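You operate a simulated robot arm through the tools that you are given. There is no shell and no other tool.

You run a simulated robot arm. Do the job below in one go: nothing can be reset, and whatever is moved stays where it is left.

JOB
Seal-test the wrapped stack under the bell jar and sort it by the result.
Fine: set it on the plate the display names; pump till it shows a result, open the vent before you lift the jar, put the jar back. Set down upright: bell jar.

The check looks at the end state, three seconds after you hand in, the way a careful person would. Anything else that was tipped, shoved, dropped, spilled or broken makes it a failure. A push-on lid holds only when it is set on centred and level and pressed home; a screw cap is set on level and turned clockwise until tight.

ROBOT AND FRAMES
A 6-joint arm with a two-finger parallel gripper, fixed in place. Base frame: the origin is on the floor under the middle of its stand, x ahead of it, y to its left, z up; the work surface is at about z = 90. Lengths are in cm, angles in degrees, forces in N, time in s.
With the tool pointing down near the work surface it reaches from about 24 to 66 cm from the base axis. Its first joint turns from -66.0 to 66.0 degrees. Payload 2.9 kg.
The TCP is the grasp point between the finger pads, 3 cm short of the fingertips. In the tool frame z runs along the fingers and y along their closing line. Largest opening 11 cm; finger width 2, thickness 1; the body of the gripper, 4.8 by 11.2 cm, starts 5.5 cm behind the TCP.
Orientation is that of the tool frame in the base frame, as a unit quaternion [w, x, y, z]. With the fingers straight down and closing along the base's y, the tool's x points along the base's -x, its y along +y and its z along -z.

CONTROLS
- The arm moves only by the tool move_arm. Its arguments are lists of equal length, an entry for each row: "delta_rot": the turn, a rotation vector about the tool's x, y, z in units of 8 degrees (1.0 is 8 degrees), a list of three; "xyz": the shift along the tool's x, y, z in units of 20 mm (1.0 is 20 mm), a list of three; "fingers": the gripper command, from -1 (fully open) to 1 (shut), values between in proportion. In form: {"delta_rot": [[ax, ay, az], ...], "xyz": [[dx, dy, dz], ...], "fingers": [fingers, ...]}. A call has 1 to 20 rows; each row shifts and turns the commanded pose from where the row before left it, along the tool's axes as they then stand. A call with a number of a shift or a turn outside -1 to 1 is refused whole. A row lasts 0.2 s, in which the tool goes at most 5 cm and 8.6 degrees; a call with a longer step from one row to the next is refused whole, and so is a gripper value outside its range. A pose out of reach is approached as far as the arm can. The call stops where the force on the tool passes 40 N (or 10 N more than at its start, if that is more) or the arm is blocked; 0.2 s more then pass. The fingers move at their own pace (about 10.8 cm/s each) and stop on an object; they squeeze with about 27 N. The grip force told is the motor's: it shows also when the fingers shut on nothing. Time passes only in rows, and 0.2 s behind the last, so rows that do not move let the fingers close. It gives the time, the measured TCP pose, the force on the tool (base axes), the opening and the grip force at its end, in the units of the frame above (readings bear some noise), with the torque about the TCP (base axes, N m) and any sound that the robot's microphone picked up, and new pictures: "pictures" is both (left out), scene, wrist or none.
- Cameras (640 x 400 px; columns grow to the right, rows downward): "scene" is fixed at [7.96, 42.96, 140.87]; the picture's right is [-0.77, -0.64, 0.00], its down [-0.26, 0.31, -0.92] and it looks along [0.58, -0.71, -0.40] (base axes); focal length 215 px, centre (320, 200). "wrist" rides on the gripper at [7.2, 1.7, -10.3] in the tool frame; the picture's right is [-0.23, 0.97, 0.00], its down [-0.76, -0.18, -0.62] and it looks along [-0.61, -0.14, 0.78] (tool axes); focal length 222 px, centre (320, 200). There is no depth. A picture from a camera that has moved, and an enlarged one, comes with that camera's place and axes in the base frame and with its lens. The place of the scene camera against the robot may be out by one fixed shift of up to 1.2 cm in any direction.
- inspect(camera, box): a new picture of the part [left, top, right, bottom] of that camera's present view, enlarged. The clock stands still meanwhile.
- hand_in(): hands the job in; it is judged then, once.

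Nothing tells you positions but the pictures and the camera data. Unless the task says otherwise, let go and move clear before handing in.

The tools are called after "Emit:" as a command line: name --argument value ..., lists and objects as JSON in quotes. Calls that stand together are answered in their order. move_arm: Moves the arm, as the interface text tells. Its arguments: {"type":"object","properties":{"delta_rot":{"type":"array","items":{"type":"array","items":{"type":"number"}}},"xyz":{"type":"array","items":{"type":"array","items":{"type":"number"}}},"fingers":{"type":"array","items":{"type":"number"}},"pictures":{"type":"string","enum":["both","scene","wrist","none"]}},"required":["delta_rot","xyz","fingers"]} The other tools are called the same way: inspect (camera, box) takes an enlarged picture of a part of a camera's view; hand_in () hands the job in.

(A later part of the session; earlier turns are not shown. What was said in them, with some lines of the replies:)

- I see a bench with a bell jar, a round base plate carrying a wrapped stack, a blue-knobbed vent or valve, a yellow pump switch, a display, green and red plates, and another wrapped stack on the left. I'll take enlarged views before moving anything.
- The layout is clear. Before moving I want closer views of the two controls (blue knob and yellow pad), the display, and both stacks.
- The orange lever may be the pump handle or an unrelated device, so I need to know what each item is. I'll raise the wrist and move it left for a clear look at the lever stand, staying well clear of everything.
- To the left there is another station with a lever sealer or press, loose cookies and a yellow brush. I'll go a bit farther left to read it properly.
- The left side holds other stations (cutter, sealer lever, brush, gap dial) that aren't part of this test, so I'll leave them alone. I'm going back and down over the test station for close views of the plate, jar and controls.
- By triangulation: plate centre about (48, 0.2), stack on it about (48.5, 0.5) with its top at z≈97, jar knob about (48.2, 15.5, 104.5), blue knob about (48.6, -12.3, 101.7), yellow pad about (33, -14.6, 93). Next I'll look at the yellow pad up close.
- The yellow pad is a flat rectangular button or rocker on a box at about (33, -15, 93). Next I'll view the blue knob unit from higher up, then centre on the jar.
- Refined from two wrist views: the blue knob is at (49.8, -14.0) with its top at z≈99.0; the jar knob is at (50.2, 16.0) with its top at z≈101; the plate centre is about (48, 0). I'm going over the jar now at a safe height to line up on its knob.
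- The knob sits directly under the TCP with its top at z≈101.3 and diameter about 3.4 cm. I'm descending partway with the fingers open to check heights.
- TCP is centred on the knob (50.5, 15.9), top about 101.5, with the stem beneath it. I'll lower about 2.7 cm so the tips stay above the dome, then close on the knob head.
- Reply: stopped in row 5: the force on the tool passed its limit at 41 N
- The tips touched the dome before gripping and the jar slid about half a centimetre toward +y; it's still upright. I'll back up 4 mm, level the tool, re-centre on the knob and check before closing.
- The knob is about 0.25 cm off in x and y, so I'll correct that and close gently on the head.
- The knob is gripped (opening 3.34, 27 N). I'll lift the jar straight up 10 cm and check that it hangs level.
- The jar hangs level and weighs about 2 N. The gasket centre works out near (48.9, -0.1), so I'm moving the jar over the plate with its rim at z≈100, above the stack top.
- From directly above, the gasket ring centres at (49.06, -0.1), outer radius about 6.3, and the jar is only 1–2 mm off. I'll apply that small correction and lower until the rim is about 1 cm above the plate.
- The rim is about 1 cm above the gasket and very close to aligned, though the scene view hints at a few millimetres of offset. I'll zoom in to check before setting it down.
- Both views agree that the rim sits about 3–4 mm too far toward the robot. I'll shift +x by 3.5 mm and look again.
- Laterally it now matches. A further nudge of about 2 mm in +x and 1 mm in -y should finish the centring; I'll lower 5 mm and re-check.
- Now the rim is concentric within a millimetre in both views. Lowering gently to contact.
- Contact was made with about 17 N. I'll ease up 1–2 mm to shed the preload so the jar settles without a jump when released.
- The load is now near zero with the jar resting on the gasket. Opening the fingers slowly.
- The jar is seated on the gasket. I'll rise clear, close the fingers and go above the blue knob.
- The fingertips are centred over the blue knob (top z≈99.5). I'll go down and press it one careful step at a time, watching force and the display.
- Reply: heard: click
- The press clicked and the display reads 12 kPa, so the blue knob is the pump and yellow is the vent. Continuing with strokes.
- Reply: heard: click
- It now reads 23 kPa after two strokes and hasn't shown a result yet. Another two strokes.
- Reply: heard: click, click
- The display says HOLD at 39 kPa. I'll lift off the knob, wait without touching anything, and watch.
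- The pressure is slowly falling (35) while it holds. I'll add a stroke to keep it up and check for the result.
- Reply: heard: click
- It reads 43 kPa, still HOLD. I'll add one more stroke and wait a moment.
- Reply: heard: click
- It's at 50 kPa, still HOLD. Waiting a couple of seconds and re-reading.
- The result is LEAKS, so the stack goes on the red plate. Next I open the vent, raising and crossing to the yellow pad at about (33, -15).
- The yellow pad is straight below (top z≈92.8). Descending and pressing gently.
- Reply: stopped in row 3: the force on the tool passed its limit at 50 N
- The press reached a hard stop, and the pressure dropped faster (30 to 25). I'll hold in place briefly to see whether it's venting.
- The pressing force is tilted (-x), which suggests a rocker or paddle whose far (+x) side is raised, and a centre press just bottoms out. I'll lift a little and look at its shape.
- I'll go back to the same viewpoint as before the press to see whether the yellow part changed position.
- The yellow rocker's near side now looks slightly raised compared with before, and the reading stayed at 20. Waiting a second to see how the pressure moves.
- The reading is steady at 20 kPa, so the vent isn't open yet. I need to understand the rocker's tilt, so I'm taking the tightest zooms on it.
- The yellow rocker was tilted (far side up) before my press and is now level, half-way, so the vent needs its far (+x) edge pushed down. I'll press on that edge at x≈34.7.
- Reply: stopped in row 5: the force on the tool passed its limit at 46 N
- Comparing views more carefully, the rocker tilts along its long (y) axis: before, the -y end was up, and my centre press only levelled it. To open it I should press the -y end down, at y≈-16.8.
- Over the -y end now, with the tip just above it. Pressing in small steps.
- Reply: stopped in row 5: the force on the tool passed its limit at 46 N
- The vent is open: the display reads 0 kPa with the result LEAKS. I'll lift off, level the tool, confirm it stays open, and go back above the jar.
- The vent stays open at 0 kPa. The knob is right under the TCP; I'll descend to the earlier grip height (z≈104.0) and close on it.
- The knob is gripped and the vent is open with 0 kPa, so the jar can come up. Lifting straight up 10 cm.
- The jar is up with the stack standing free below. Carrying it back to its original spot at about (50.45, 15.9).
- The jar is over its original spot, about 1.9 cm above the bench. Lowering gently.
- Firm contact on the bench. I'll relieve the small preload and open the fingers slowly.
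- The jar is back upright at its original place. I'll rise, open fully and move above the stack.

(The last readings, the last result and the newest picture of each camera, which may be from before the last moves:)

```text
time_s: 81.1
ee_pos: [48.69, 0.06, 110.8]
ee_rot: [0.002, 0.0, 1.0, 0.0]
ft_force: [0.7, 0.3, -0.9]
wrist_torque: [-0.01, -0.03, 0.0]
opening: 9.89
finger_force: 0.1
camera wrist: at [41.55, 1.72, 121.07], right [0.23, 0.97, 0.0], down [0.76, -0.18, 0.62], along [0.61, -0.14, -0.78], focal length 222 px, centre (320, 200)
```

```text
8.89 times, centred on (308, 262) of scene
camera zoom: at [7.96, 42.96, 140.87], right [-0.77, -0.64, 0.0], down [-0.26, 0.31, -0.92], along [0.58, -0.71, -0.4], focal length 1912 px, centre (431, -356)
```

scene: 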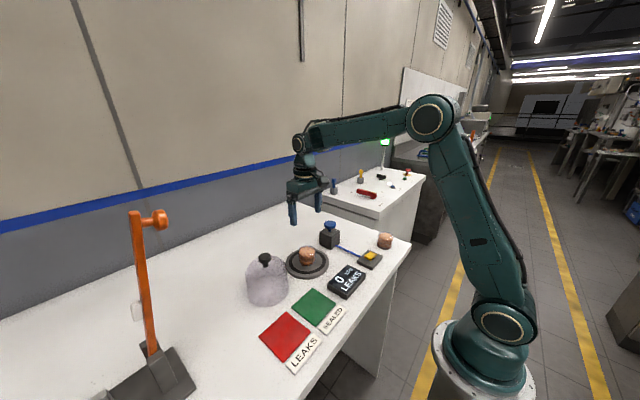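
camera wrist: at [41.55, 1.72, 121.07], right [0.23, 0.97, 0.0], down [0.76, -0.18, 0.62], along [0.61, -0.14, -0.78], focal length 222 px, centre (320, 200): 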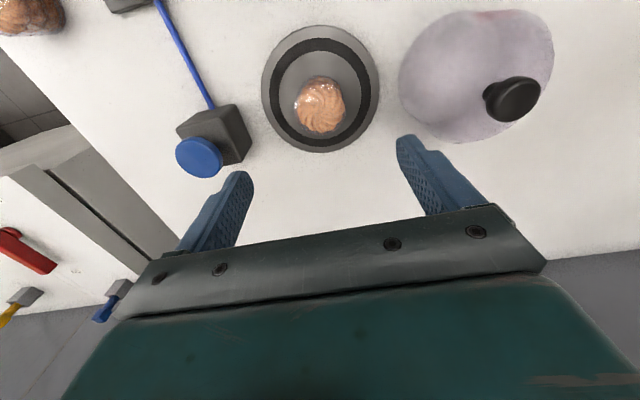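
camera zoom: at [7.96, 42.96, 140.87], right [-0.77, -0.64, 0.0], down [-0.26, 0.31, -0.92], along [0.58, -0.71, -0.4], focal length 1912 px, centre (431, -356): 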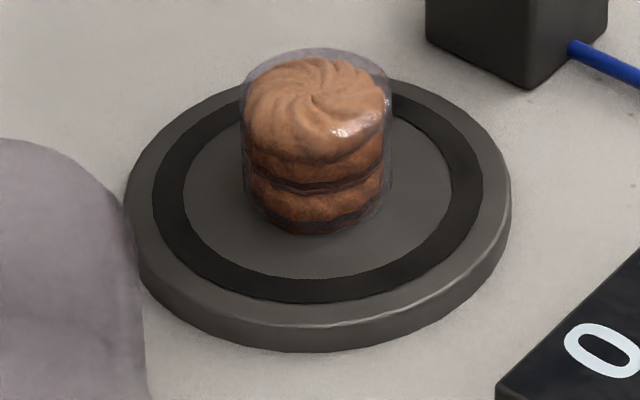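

The stack's centre is about (49.3, -0.05), top z≈95.6, wrap diameter about 5.7. I'll align and come down around it with the fingers wide.

Emit:
move_arm --delta_rot '[[0, 0, 0], [0, 0, 0], [0, 0, 0], [0, 0, 0], [0, 0, 0], [0, 0, 0], [0, 0, 0], [0, 0, 0]]' --xyz '[[-0.3, -0.03, 0.8], [0, 0, 1], [0, 0, 1], [0, 0, 1], [0, 0, 1], [0, 0, 1], [0, 0, 0.8], [0, 0, 0]]' --fingers '[-0.8, -0.8, -0.8, -0.8, -0.8, -0.7, -0.6, -0.6]' --pictures "none"

Emit:
inspect --camera "wrist" --box '[200, 60, 440, 220]'

Emit:
inspect --camera "scene" --box '[275, 220, 345, 285]'

```text
time_s: 82.9
ee_pos: [49.34, 0.01, 97.39]
ee_rot: [0.0, 0.0, 1.0, 0.0]
ft_force: [-0.8, 0.0, -0.7]
wrist_torque: [-0.03, 0.0, 0.02]
opening: 8.79
finger_force: 0.1
```

```text
2.50 times, centred on (320, 140) of wrist
camera zoom: at [42.1, 1.76, 107.73], right [0.23, 0.97, 0.0], down [0.76, -0.18, 0.62], along [0.61, -0.14, -0.78], focal length 555 px, centre (320, 350)
```

zoom: 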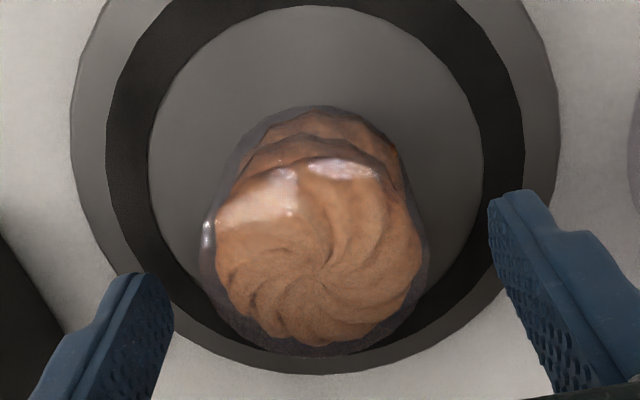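

```text
6.15 times, centred on (310, 252) of scene
camera zoom: at [7.96, 42.96, 140.87], right [-0.77, -0.64, 0.0], down [-0.26, 0.31, -0.92], along [0.58, -0.71, -0.4], focal length 1323 px, centre (382, -123)
```

zoom: 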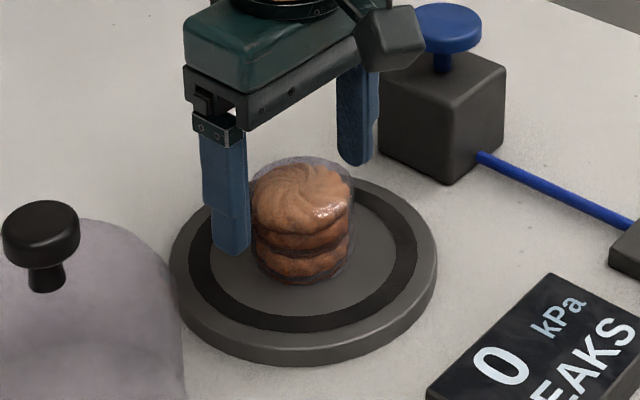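

Alignment is right on the stack. I'll go down the last 2.7 cm and close gradually to judge contact.

Emit:
move_arm --delta_rot '[[0, 0, 0], [0, 0, 0], [0, 0, 0], [0, 0, 0], [0, 0, 0], [0, 0, 0], [0, 0, 0]]' --xyz '[[0, 0.05, 0.6], [0, 0, 0.5], [0, 0, 0.25], [0, 0, 0], [0, 0, 0], [0, 0, 0], [0, 0, 0]]' --fingers '[-0.6, -0.5, -0.4, -0.3, -0.2, -0.1, -0.02]' --pictures "none"

Emit:
inspect --camera "wrist" --box '[200, 60, 440, 220]'

Emit:
inspect --camera "scene" --box '[275, 220, 345, 285]'

```text
time_s: 84.5
ee_pos: [49.3, 0.0, 94.63]
ee_rot: [0.001, 0.0, 1.0, 0.0]
ft_force: [-0.2, 0.0, -0.5]
wrist_torque: [0.0, 0.0, 0.01]
opening: 5.71
finger_force: 11.6
```

```text
2.50 times, centred on (320, 140) of wrist
camera zoom: at [42.11, 1.77, 104.97], right [0.23, 0.97, 0.0], down [0.76, -0.18, 0.62], along [0.61, -0.14, -0.78], focal length 555 px, centre (320, 350)
```

zoom: 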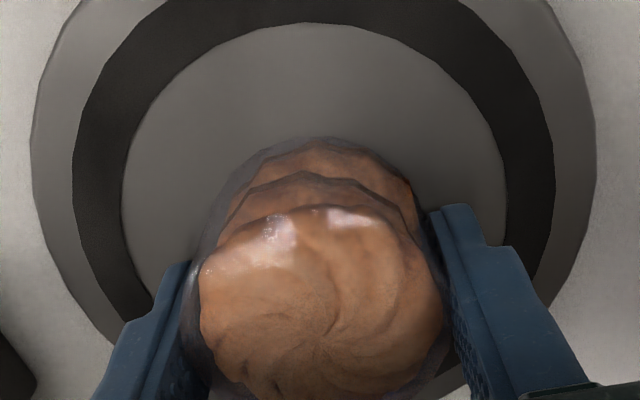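

```text
6.15 times, centred on (310, 252) of scene
camera zoom: at [7.96, 42.96, 140.87], right [-0.77, -0.64, 0.0], down [-0.26, 0.31, -0.92], along [0.58, -0.71, -0.4], focal length 1323 px, centre (382, -123)
```

zoom: 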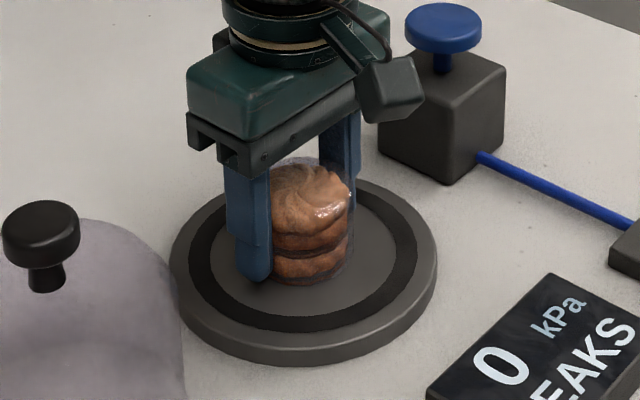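

Gripping softly at 12 N with the opening at 5.7, which matches the wrap diameter. I'll firm it slightly and lift slowly.

Emit:
move_arm --delta_rot '[[0, 0, 0], [0, 0, 0], [0, 0, 0], [0, 0, 0], [0, 0, 0], [0, 0, 0], [0, 0, 0], [0, 0, 0]]' --xyz '[[0, 0, 0], [0, 0, 0], [0, 0, -0.2], [0, 0, -0.5], [0, 0, -0.8], [0, 0, -1], [0, 0, -1], [0, 0, -0.5]]' --fingers '[-0.005, -0.005, -0.005, -0.005, -0.005, -0.005, -0.005, -0.005]' --pictures "both"

Emit:
inspect --camera "scene" --box '[265, 190, 355, 285]'

```text
time_s: 86.3
ee_pos: [49.39, 0.26, 102.86]
ee_rot: [0.001, 0.0, 1.0, 0.0]
ft_force: [0.1, 1.2, 0.0]
wrist_torque: [-0.01, 0.0, 0.0]
opening: 5.73
finger_force: 12.0
camera wrist: at [42.17, 1.9, 113.19], right [0.23, 0.97, 0.0], down [0.76, -0.18, 0.62], along [0.61, -0.14, -0.78], focal length 222 px, centre (320, 200)
```

scene: 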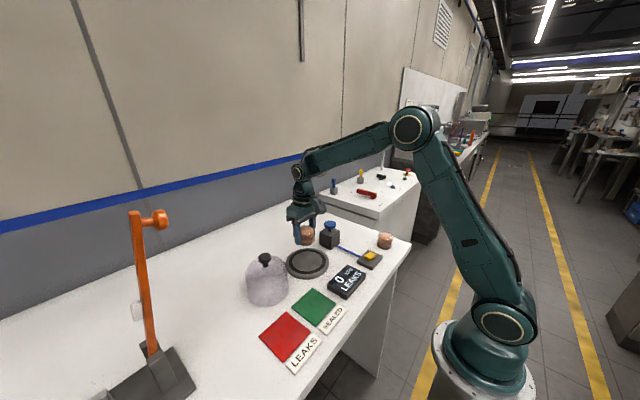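
wrist: 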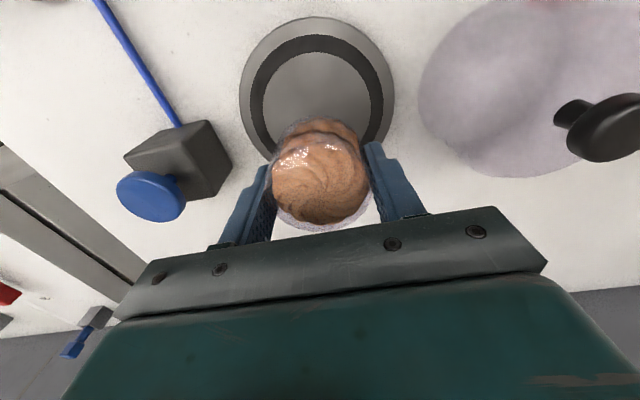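

```text
4.21 times, centred on (310, 238) of scene
camera zoom: at [7.96, 42.96, 140.87], right [-0.77, -0.64, 0.0], down [-0.26, 0.31, -0.92], along [0.58, -0.71, -0.4], focal length 906 px, centre (362, 42)
```

zoom: 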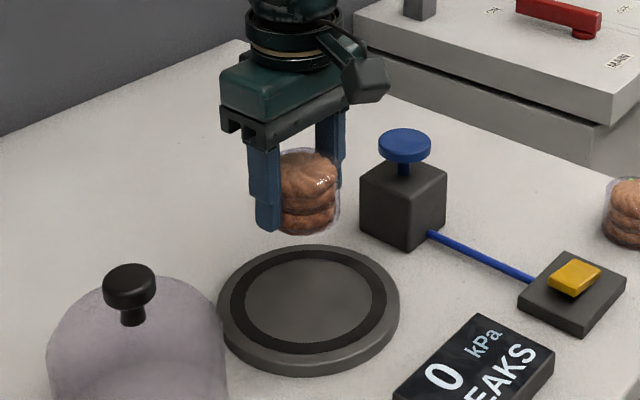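

The stack is held steady. I'll travel back in x first, clear of the jar, then left toward the red plate at about (36, 22).

Emit:
move_arm --delta_rot '[[0, 0, 0], [0, 0, 0], [0, 0, 0], [0, 0, 0], [0, 0, 0], [0, 0, 0], [0, 0, 0], [0, 0, 0], [0, 0, 0], [0, 0, 0]]' --xyz '[[0.4, 0, 0], [0.7, 0, 0], [0.8, 0, 0], [0.8, 0, 0], [0.8, 0, 0], [0.8, 0, 0], [0.8, 0, 0], [0.8, 0, 0], [0.7, 0, 0], [0.2, 0.4, 0]]' --fingers '[-0.005, -0.005, -0.005, -0.005, -0.005, -0.005, -0.005, -0.005, -0.005, -0.005]' --pictures "none"

Emit:
move_arm --delta_rot '[[0, 0, 0], [0, 0, 0], [0, 0, 0], [0, 0, 0], [0, 0, 0], [0, 0, 0], [0, 0, 0], [0, 0, 0], [0, 0, 0], [0, 0, 0], [0, 0, 0], [0, 0, 0], [0, 0, 0]]' --xyz '[[0, 0.6, 0], [0, 0.85, 0], [0, 0.9, 0], [0, 0.9, 0], [0, 0.9, 0], [0, 0.9, 0], [0, 0.9, 0], [0, 0.9, 0], [0, 0.9, 0], [0, 0.9, 0], [0, 0.9, 0], [0, 0.7, 0], [0, 0, 0]]' --fingers '[-0.005, -0.005, -0.005, -0.005, -0.005, -0.005, -0.005, -0.005, -0.005, -0.005, -0.005, -0.005, -0.005]' --pictures "both"

Emit:
inspect --camera "wrist" --box '[180, 0, 460, 220]'

Emit:
inspect --camera "scene" --box '[230, 240, 350, 380]'

```text
time_s: 88.5
ee_pos: [35.84, 0.95, 102.97]
ee_rot: [0.001, 0.0, 1.0, 0.0]
ft_force: [0.2, -0.9, -0.2]
wrist_torque: [0.0, -0.03, 0.0]
opening: 5.7
finger_force: 11.9
```

```text
time_s: 91.3
ee_pos: [35.77, 21.43, 102.87]
ee_rot: [0.0, 0.0, 1.0, -0.001]
ft_force: [0.3, -0.7, -0.6]
wrist_torque: [-0.01, -0.03, 0.01]
opening: 5.68
finger_force: 12.1
camera wrist: at [28.65, 23.18, 113.19], right [0.23, 0.97, 0.0], down [0.76, -0.18, 0.62], along [0.61, -0.14, -0.78], focal length 222 px, centre (320, 200)
```

scene: 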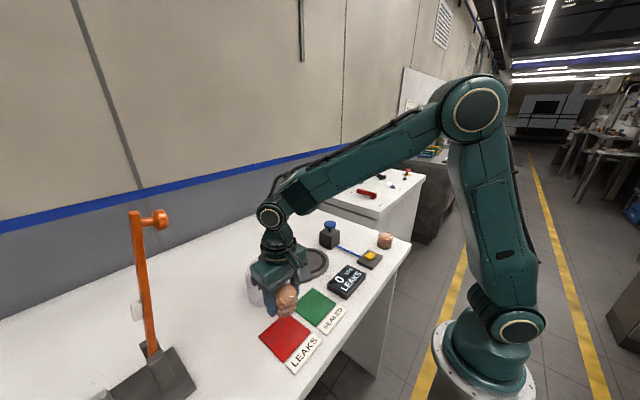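
wrist: 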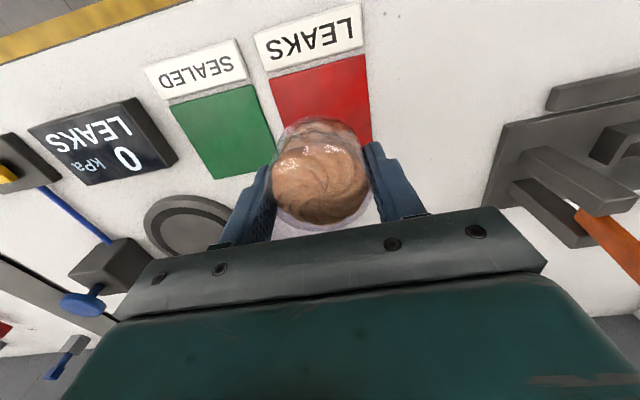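

```text
1.82 times, centred on (320, 110) of wrist
camera zoom: at [28.65, 23.18, 113.19], right [0.23, 0.97, 0.0], down [0.76, -0.18, 0.62], along [0.61, -0.14, -0.78], focal length 404 px, centre (320, 364)
```

zoom: 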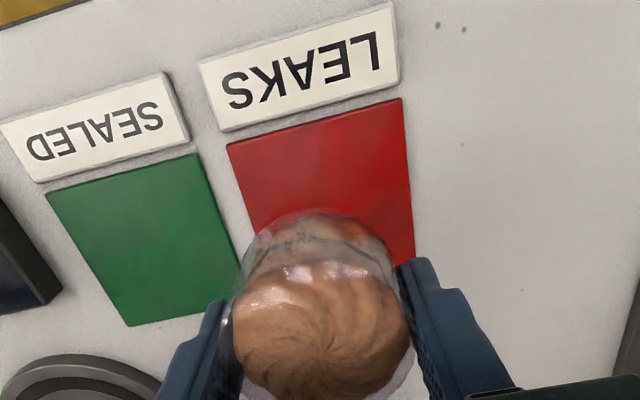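

```text
2.86 times, centred on (290, 310) of scene
camera zoom: at [7.96, 42.96, 140.87], right [-0.77, -0.64, 0.0], down [-0.26, 0.31, -0.92], along [0.58, -0.71, -0.4], focal length 614 px, centre (406, -114)
```

zoom: 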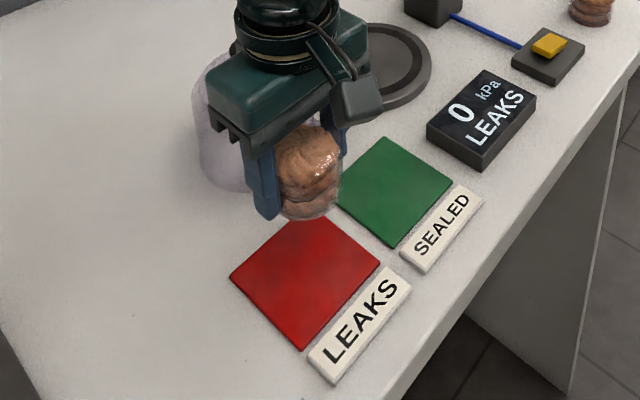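

The red plate spans x 31.7–40.6 and y 17.4–26.3, with its centre at about (36.15, 21.9). I'll shift 4 mm in each axis and lower most of the way.

Emit:
move_arm --delta_rot '[[0, 0, 0], [0, 0, 0], [0, 0, 0], [0, 0, 0], [0, 0, 0], [0, 0, 0]]' --xyz '[[-0.2, 0.22, 0.3], [0, 0, 0.8], [0, 0, 0.9], [0, 0, 0.9], [0, 0, 0.8], [0, 0, 0.2]]' --fingers '[-0.005, -0.005, -0.005, -0.005, -0.005, -0.005]' --pictures "none"

Emit:
inspect --camera "scene" --box '[240, 270, 340, 370]'

Emit:
inspect --camera "wrist" --box '[180, 0, 460, 220]'

```text
time_s: 92.7
ee_pos: [36.47, 21.81, 94.88]
ee_rot: [0.0, 0.0, 1.0, 0.0]
ft_force: [0.2, -0.2, -0.9]
wrist_torque: [-0.01, 0.01, 0.0]
opening: 5.74
finger_force: 12.0
```

```text
4.00 times, centred on (290, 320) of scene
camera zoom: at [7.96, 42.96, 140.87], right [-0.77, -0.64, 0.0], down [-0.26, 0.31, -0.92], along [0.58, -0.71, -0.4], focal length 860 px, centre (440, -280)
```

zoom: 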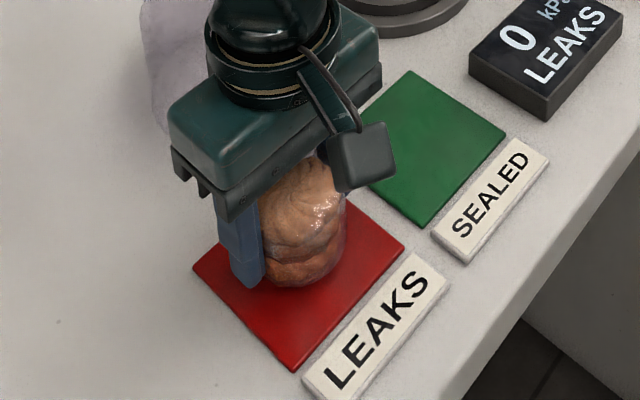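

```text
1.82 times, centred on (320, 110) of wrist
camera zoom: at [29.25, 23.53, 105.14], right [0.23, 0.97, 0.0], down [0.76, -0.18, 0.62], along [0.61, -0.14, -0.78], focal length 404 px, centre (320, 364)
```

zoom: 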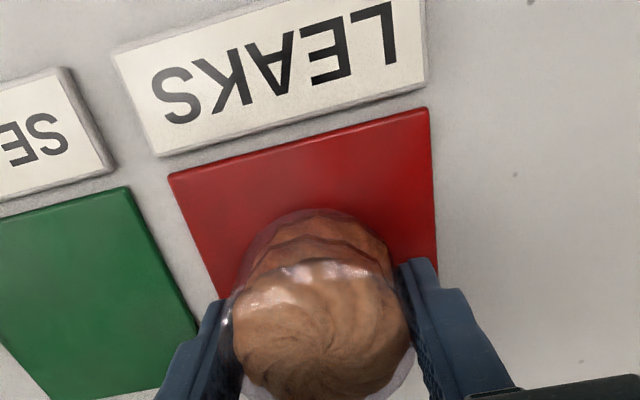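

Centred over the red plate, about half a centimetre up. Lowering in small steps to touch.

Emit:
move_arm --delta_rot '[[0, 0, 0], [0, 0, 0], [0, 0, 0]]' --xyz '[[0.08, 0, 0.12], [0, 0, 0.1], [0, 0, 0]]' --fingers '[-0.005, -0.005, -0.005]' --pictures "none"

```text
time_s: 93.5
ee_pos: [36.17, 21.82, 94.34]
ee_rot: [0.001, 0.0, 1.0, -0.001]
ft_force: [-0.6, -0.5, -1.3]
wrist_torque: [-0.03, 0.0, -0.03]
opening: 5.68
finger_force: 12.3
```

Emit:
move_arm --delta_rot '[[0, 0, 0], [0, 0, 0], [0, 0, 0]]' --xyz '[[0, 0, 0.06], [0, 0, 0.05], [0, 0, 0]]' --fingers '[-0.005, -0.005, -0.005]' --pictures "none"

Emit:
inspect --camera "scene" --box '[255, 290, 325, 350]'

```text
time_s: 94.3
ee_pos: [36.08, 21.79, 94.25]
ee_rot: [0.001, 0.0, 1.0, 0.0]
ft_force: [0.4, -0.7, 0.0]
wrist_torque: [-0.03, -0.02, 0.01]
opening: 5.69
finger_force: 11.7
```

```text
6.67 times, centred on (290, 320) of scene
camera zoom: at [7.96, 42.96, 140.87], right [-0.77, -0.64, 0.0], down [-0.26, 0.31, -0.92], along [0.58, -0.71, -0.4], focal length 1434 px, centre (520, -600)
```

zoom: 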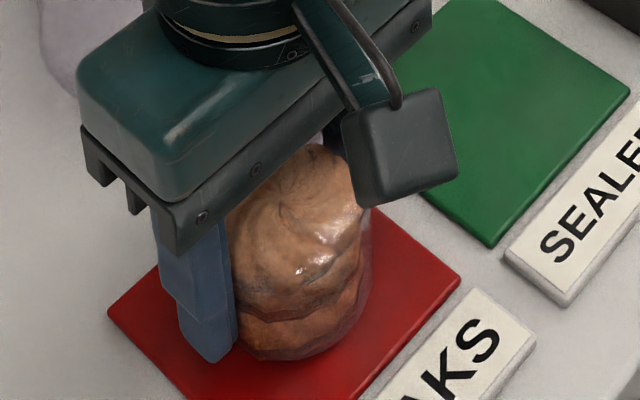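

Emit:
move_arm --delta_rot '[[0, 0, 0], [0, 0, 0]]' --xyz '[[0, 0, 0.05], [0, 0, 0]]' --fingers '[-0.005, -0.005]' --pictures "none"

```text
time_s: 94.9
ee_pos: [36.2, 21.81, 94.21]
ee_rot: [0.001, 0.0, 1.0, 0.001]
ft_force: [-0.3, 0.5, -0.1]
wrist_torque: [0.01, 0.0, 0.0]
opening: 5.65
finger_force: 12.0
```

Emit:
move_arm --delta_rot '[[0, 0, 0], [0, 0, 0]]' --xyz '[[0, 0, 0.05], [0, 0, 0]]' --fingers '[-0.005, -0.005]' --pictures "none"

Emit:
inspect --camera "scene" --box '[255, 290, 325, 350]'

Emit:
inspect --camera "wrist" --box '[220, 80, 420, 220]'

```text
time_s: 95.5
ee_pos: [36.12, 21.76, 94.06]
ee_rot: [0.0, 0.0, 1.0, 0.001]
ft_force: [0.2, 0.7, -0.1]
wrist_torque: [0.02, -0.03, -0.01]
opening: 5.69
finger_force: 11.6
```

```text
6.67 times, centred on (290, 320) of scene
camera zoom: at [7.96, 42.96, 140.87], right [-0.77, -0.64, 0.0], down [-0.26, 0.31, -0.92], along [0.58, -0.71, -0.4], focal length 1434 px, centre (520, -600)
```

zoom: 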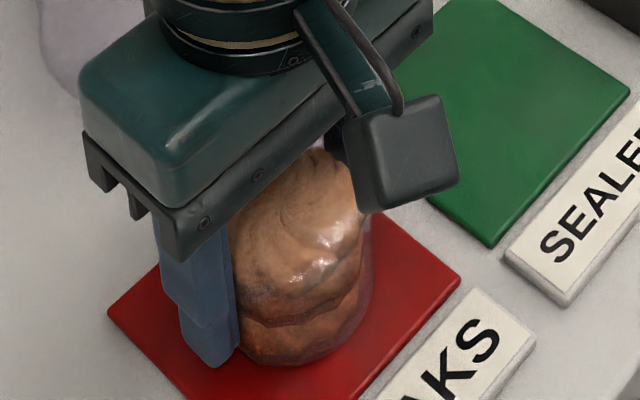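

```text
2.86 times, centred on (320, 150) of wrist
camera zoom: at [28.87, 23.47, 104.37], right [0.23, 0.97, 0.0], down [0.76, -0.18, 0.62], along [0.61, -0.14, -0.78], focal length 635 px, centre (320, 343)
```

zoom: 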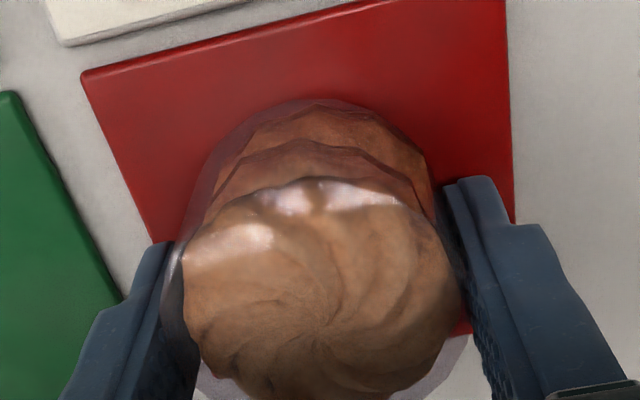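

Emit:
move_arm --delta_rot '[[0, 0, 0], [0, 0, 0]]' --xyz '[[0, 0, 0.06], [0, 0, 0]]' --fingers '[-0.005, -0.005]' --pictures "none"

```text
time_s: 96.1
ee_pos: [36.01, 21.79, 93.92]
ee_rot: [0.001, 0.0, 1.0, 0.0]
ft_force: [-0.6, 0.4, 0.1]
wrist_torque: [0.07, -0.03, 0.02]
opening: 5.68
finger_force: 12.5
```

Emit:
move_arm --delta_rot '[[0, 0, 0], [0, 0, 0]]' --xyz '[[0, 0, 0.05], [0, 0, 0]]' --fingers '[-0.005, -0.005]' --pictures "none"

Emit:
inspect --camera "scene" --box '[255, 290, 325, 350]'

```text
time_s: 96.7
ee_pos: [36.01, 21.8, 94.02]
ee_rot: [0.001, -0.001, 1.0, 0.0]
ft_force: [-0.7, -0.6, 0.1]
wrist_torque: [-0.01, 0.01, 0.03]
opening: 5.71
finger_force: 11.8
```

```text
6.67 times, centred on (290, 320) of scene
camera zoom: at [7.96, 42.96, 140.87], right [-0.77, -0.64, 0.0], down [-0.26, 0.31, -0.92], along [0.58, -0.71, -0.4], focal length 1434 px, centre (520, -600)
```

zoom: 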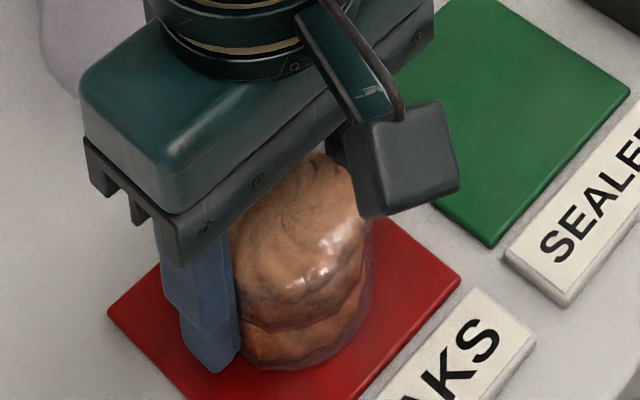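

Emit:
move_arm --delta_rot '[[0, 0, 0], [0, 0, 0], [0, 0, 0]]' --xyz '[[0, 0, 0.05], [0, 0, 0], [0, 0, 0]]' --fingers '[-0.005, -0.005, -0.005]' --pictures "none"

Emit:
inspect --camera "scene" --box '[255, 290, 325, 350]'

```text
time_s: 97.5
ee_pos: [36.08, 21.74, 93.8]
ee_rot: [0.001, 0.0, 1.0, 0.0]
ft_force: [-0.5, 1.0, 4.0]
wrist_torque: [0.01, 0.02, 0.02]
opening: 5.7
finger_force: 12.2
```

```text
6.67 times, centred on (290, 320) of scene
camera zoom: at [7.95, 42.96, 140.87], right [-0.77, -0.64, 0.0], down [-0.26, 0.31, -0.92], along [0.58, -0.71, -0.4], focal length 1434 px, centre (520, -600)
```

zoom: 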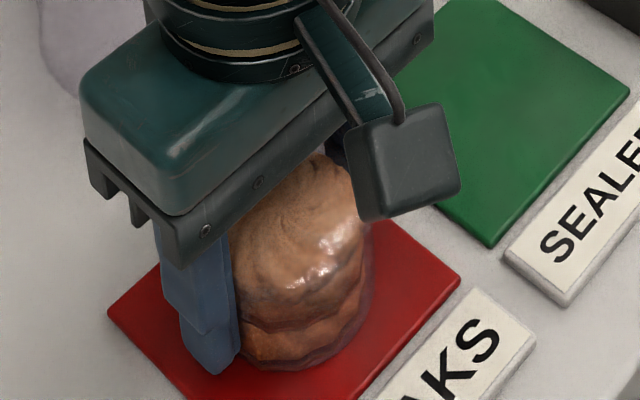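

The stack touches the red plate with 4 N. Opening slowly and rising straight up.

Emit:
move_arm --delta_rot '[[0, 0, 0], [0, 0, 0], [0, 0, 0], [0, 0, 0], [0, 0, 0], [0, 0, 0]]' --xyz '[[0, 0, 0], [0, 0, 0], [0, 0, 0], [0, 0, 0], [0, 0, 0], [0, 0, 0]]' --fingers '[-0.05, -0.1, -0.18, -0.26, -0.34, -0.4]' --pictures "none"

Emit:
inspect --camera "wrist" --box '[200, 60, 440, 220]'

```text
time_s: 98.9
ee_pos: [36.08, 21.9, 93.87]
ee_rot: [0.0, 0.0, 1.0, 0.0]
ft_force: [0.1, -0.5, -0.6]
wrist_torque: [0.01, -0.03, -0.01]
opening: 7.71
finger_force: 0.1
```

```text
2.50 times, centred on (320, 140) of wrist
camera zoom: at [28.81, 23.48, 104.11], right [0.23, 0.97, 0.0], down [0.76, -0.18, 0.62], along [0.61, -0.14, -0.78], focal length 555 px, centre (320, 350)
```

zoom: 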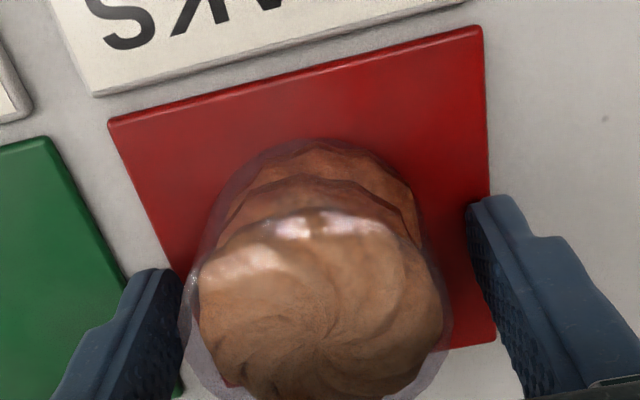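

Clear on both sides. Rising straight up.

Emit:
move_arm --delta_rot '[[0, 0, 0], [0, 0, 0], [0, 0, 0], [0, 0, 0], [0, 0, 0], [0, 0, 0], [0, 0, 0], [0, 0, 0], [0, 0, 0]]' --xyz '[[0, 0, -0.3], [0, 0, -0.6], [0, 0, -1], [0, 0, -1], [0, 0, -1], [0, 0, -1], [0, 0, -1], [0, 0, -1], [0, 0, -1]]' --fingers '[-0.5, -0.5, -0.5, -0.5, -0.5, -0.5, -0.5, -0.5, -0.5]' --pictures "both"

Emit:
inspect --camera "scene" --box '[230, 210, 410, 370]'

Emit:
inspect --camera "wrist" --box '[180, 0, 460, 220]'

```text
time_s: 100.9
ee_pos: [36.06, 21.77, 109.75]
ee_rot: [0.001, 0.0, 1.0, 0.001]
ft_force: [-0.1, 0.7, -1.7]
wrist_torque: [0.0, 0.02, -0.04]
opening: 8.27
finger_force: 0.0
camera wrist: at [28.81, 23.54, 120.05], right [0.23, 0.97, 0.0], down [0.76, -0.18, 0.62], along [0.61, -0.14, -0.78], focal length 222 px, centre (320, 200)
```

scene: 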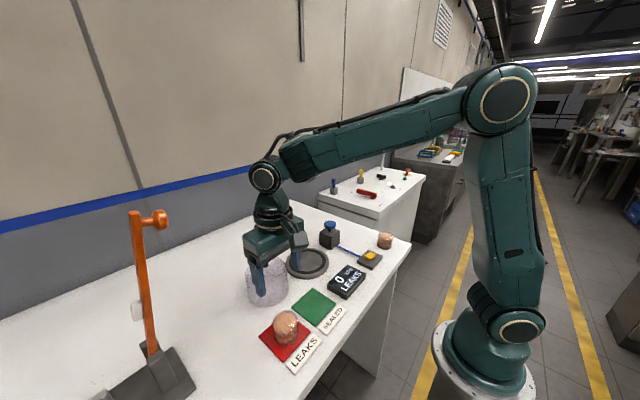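
wrist: 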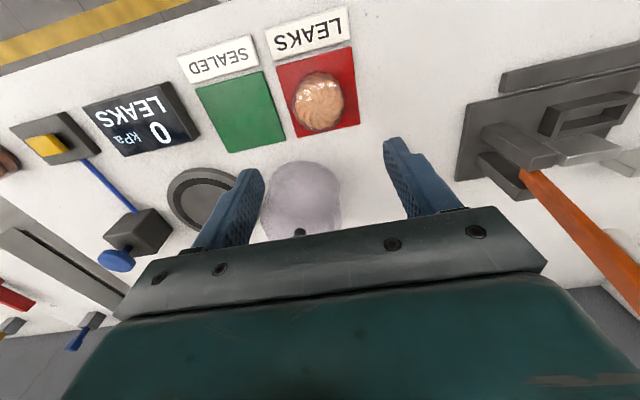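

```text
2.50 times, centred on (320, 290) of scene
camera zoom: at [7.96, 42.96, 140.87], right [-0.77, -0.64, 0.0], down [-0.26, 0.31, -0.92], along [0.58, -0.71, -0.4], focal length 538 px, centre (320, -25)
```

zoom: 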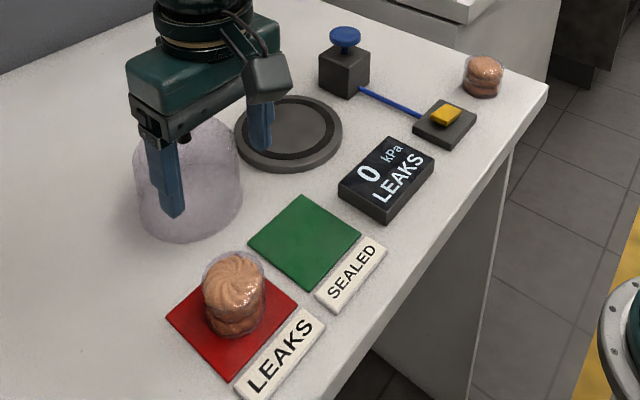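

```text
1.82 times, centred on (320, 110) of wrist
camera zoom: at [28.81, 23.54, 120.05], right [0.23, 0.97, 0.0], down [0.76, -0.18, 0.62], along [0.61, -0.14, -0.78], focal length 404 px, centre (320, 364)
```

zoom: 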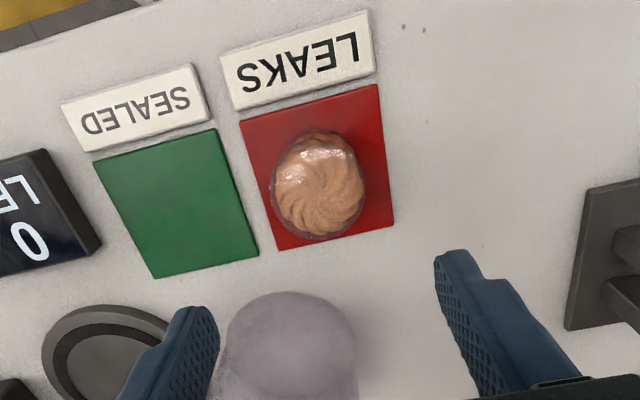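

The stack is upright in the middle of the red LEAKS plate and the jar is back on the bench. I'll raise the arm clear and take a final look.

Emit:
move_arm --delta_rot '[[0, 0, 0], [0, 0, 0], [0, 0, 0], [0, 0, 0], [0, 0, 0], [0, 0, 0], [0, 0, 0], [0, 0, 0], [0, 0, 0], [0, 0, 0]]' --xyz '[[0, 0, -1], [0, 0, -1], [0, 0, -1], [0, 0, -1], [0, 0, -1], [0, -0.8, -1], [0, -0.8, -1], [0, -0.8, -1], [0, -0.8, -1], [0, -0.8, -1]]' --fingers '[-0.5, -0.5, -0.5, -0.5, -0.5, -0.5, -0.5, -0.5, -0.5, -0.5]' --pictures "both"

Emit:
inspect --camera "scene" --box '[230, 210, 410, 370]'

```text
time_s: 103.1
ee_pos: [36.17, 13.62, 129.74]
ee_rot: [0.001, -0.001, 1.0, 0.0]
ft_force: [-0.1, -0.4, 0.5]
wrist_torque: [-0.02, -0.01, 0.0]
opening: 8.27
finger_force: 0.1
camera wrist: at [28.87, 15.37, 140.12], right [0.23, 0.97, 0.0], down [0.76, -0.18, 0.62], along [0.61, -0.14, -0.78], focal length 222 px, centre (320, 200)
```

scene: 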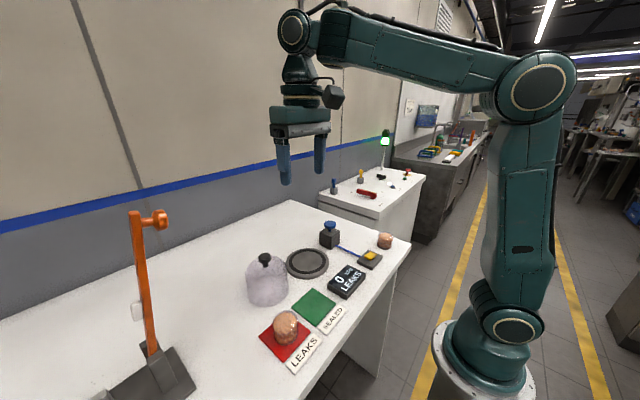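
wrist: 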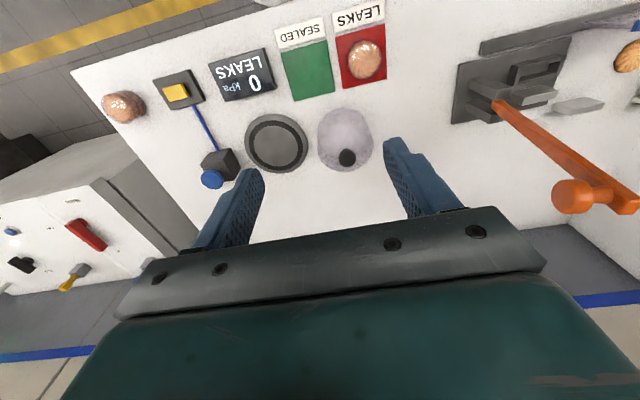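

```text
2.50 times, centred on (320, 290) of scene
camera zoom: at [7.96, 42.96, 140.87], right [-0.77, -0.64, 0.0], down [-0.26, 0.31, -0.92], along [0.58, -0.71, -0.4], focal length 538 px, centre (320, -25)
```

zoom: 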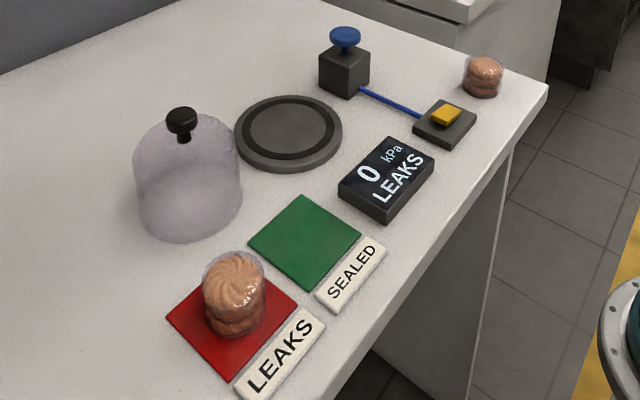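

The display reads 0 kPa and LEAKS, the stack stands on the red LEAKS plate, and the jar is upright at its original place. The other stack is untouched and the gripper is empty and clear, so I'm handing in.

Emit:
hand_in

```text
The job is handed in.
```

The stack failed the seal test: the display showed LEAKS, so I set it upright in the middle of the red LEAKS plate. I've handed the job in, but I haven't seen the result of the check.

- **Test:** I set the jar on the gasket over the stack and pumped with the blue knob to about 50 kPa. The pressure kept falling at roughly 2 kPa per second until LEAKS came up.
- **Vent:** I opened the yellow vent, and the display read 0 kPa before I lifted the jar. I left the vent open. The first two presses on it didn't open it; the third, on the end farther from the jar, did.
- **Jar:** It is back upright at its original spot. While I was first gripping it, the fingertips touched its dome and slid it about half a centimetre. It stayed upright.
- **Everything else:** I only tested the stack that was already on the round plate. The second wrapped stack and the rest of the bench were left alone, and the gripper is empty and clear.

The one doubt is that a poorly seated jar could also lose pressure. It sat centred on the gasket to within 1–2 mm and pressure built normally, so I took the reading as real and didn't repeat the test.
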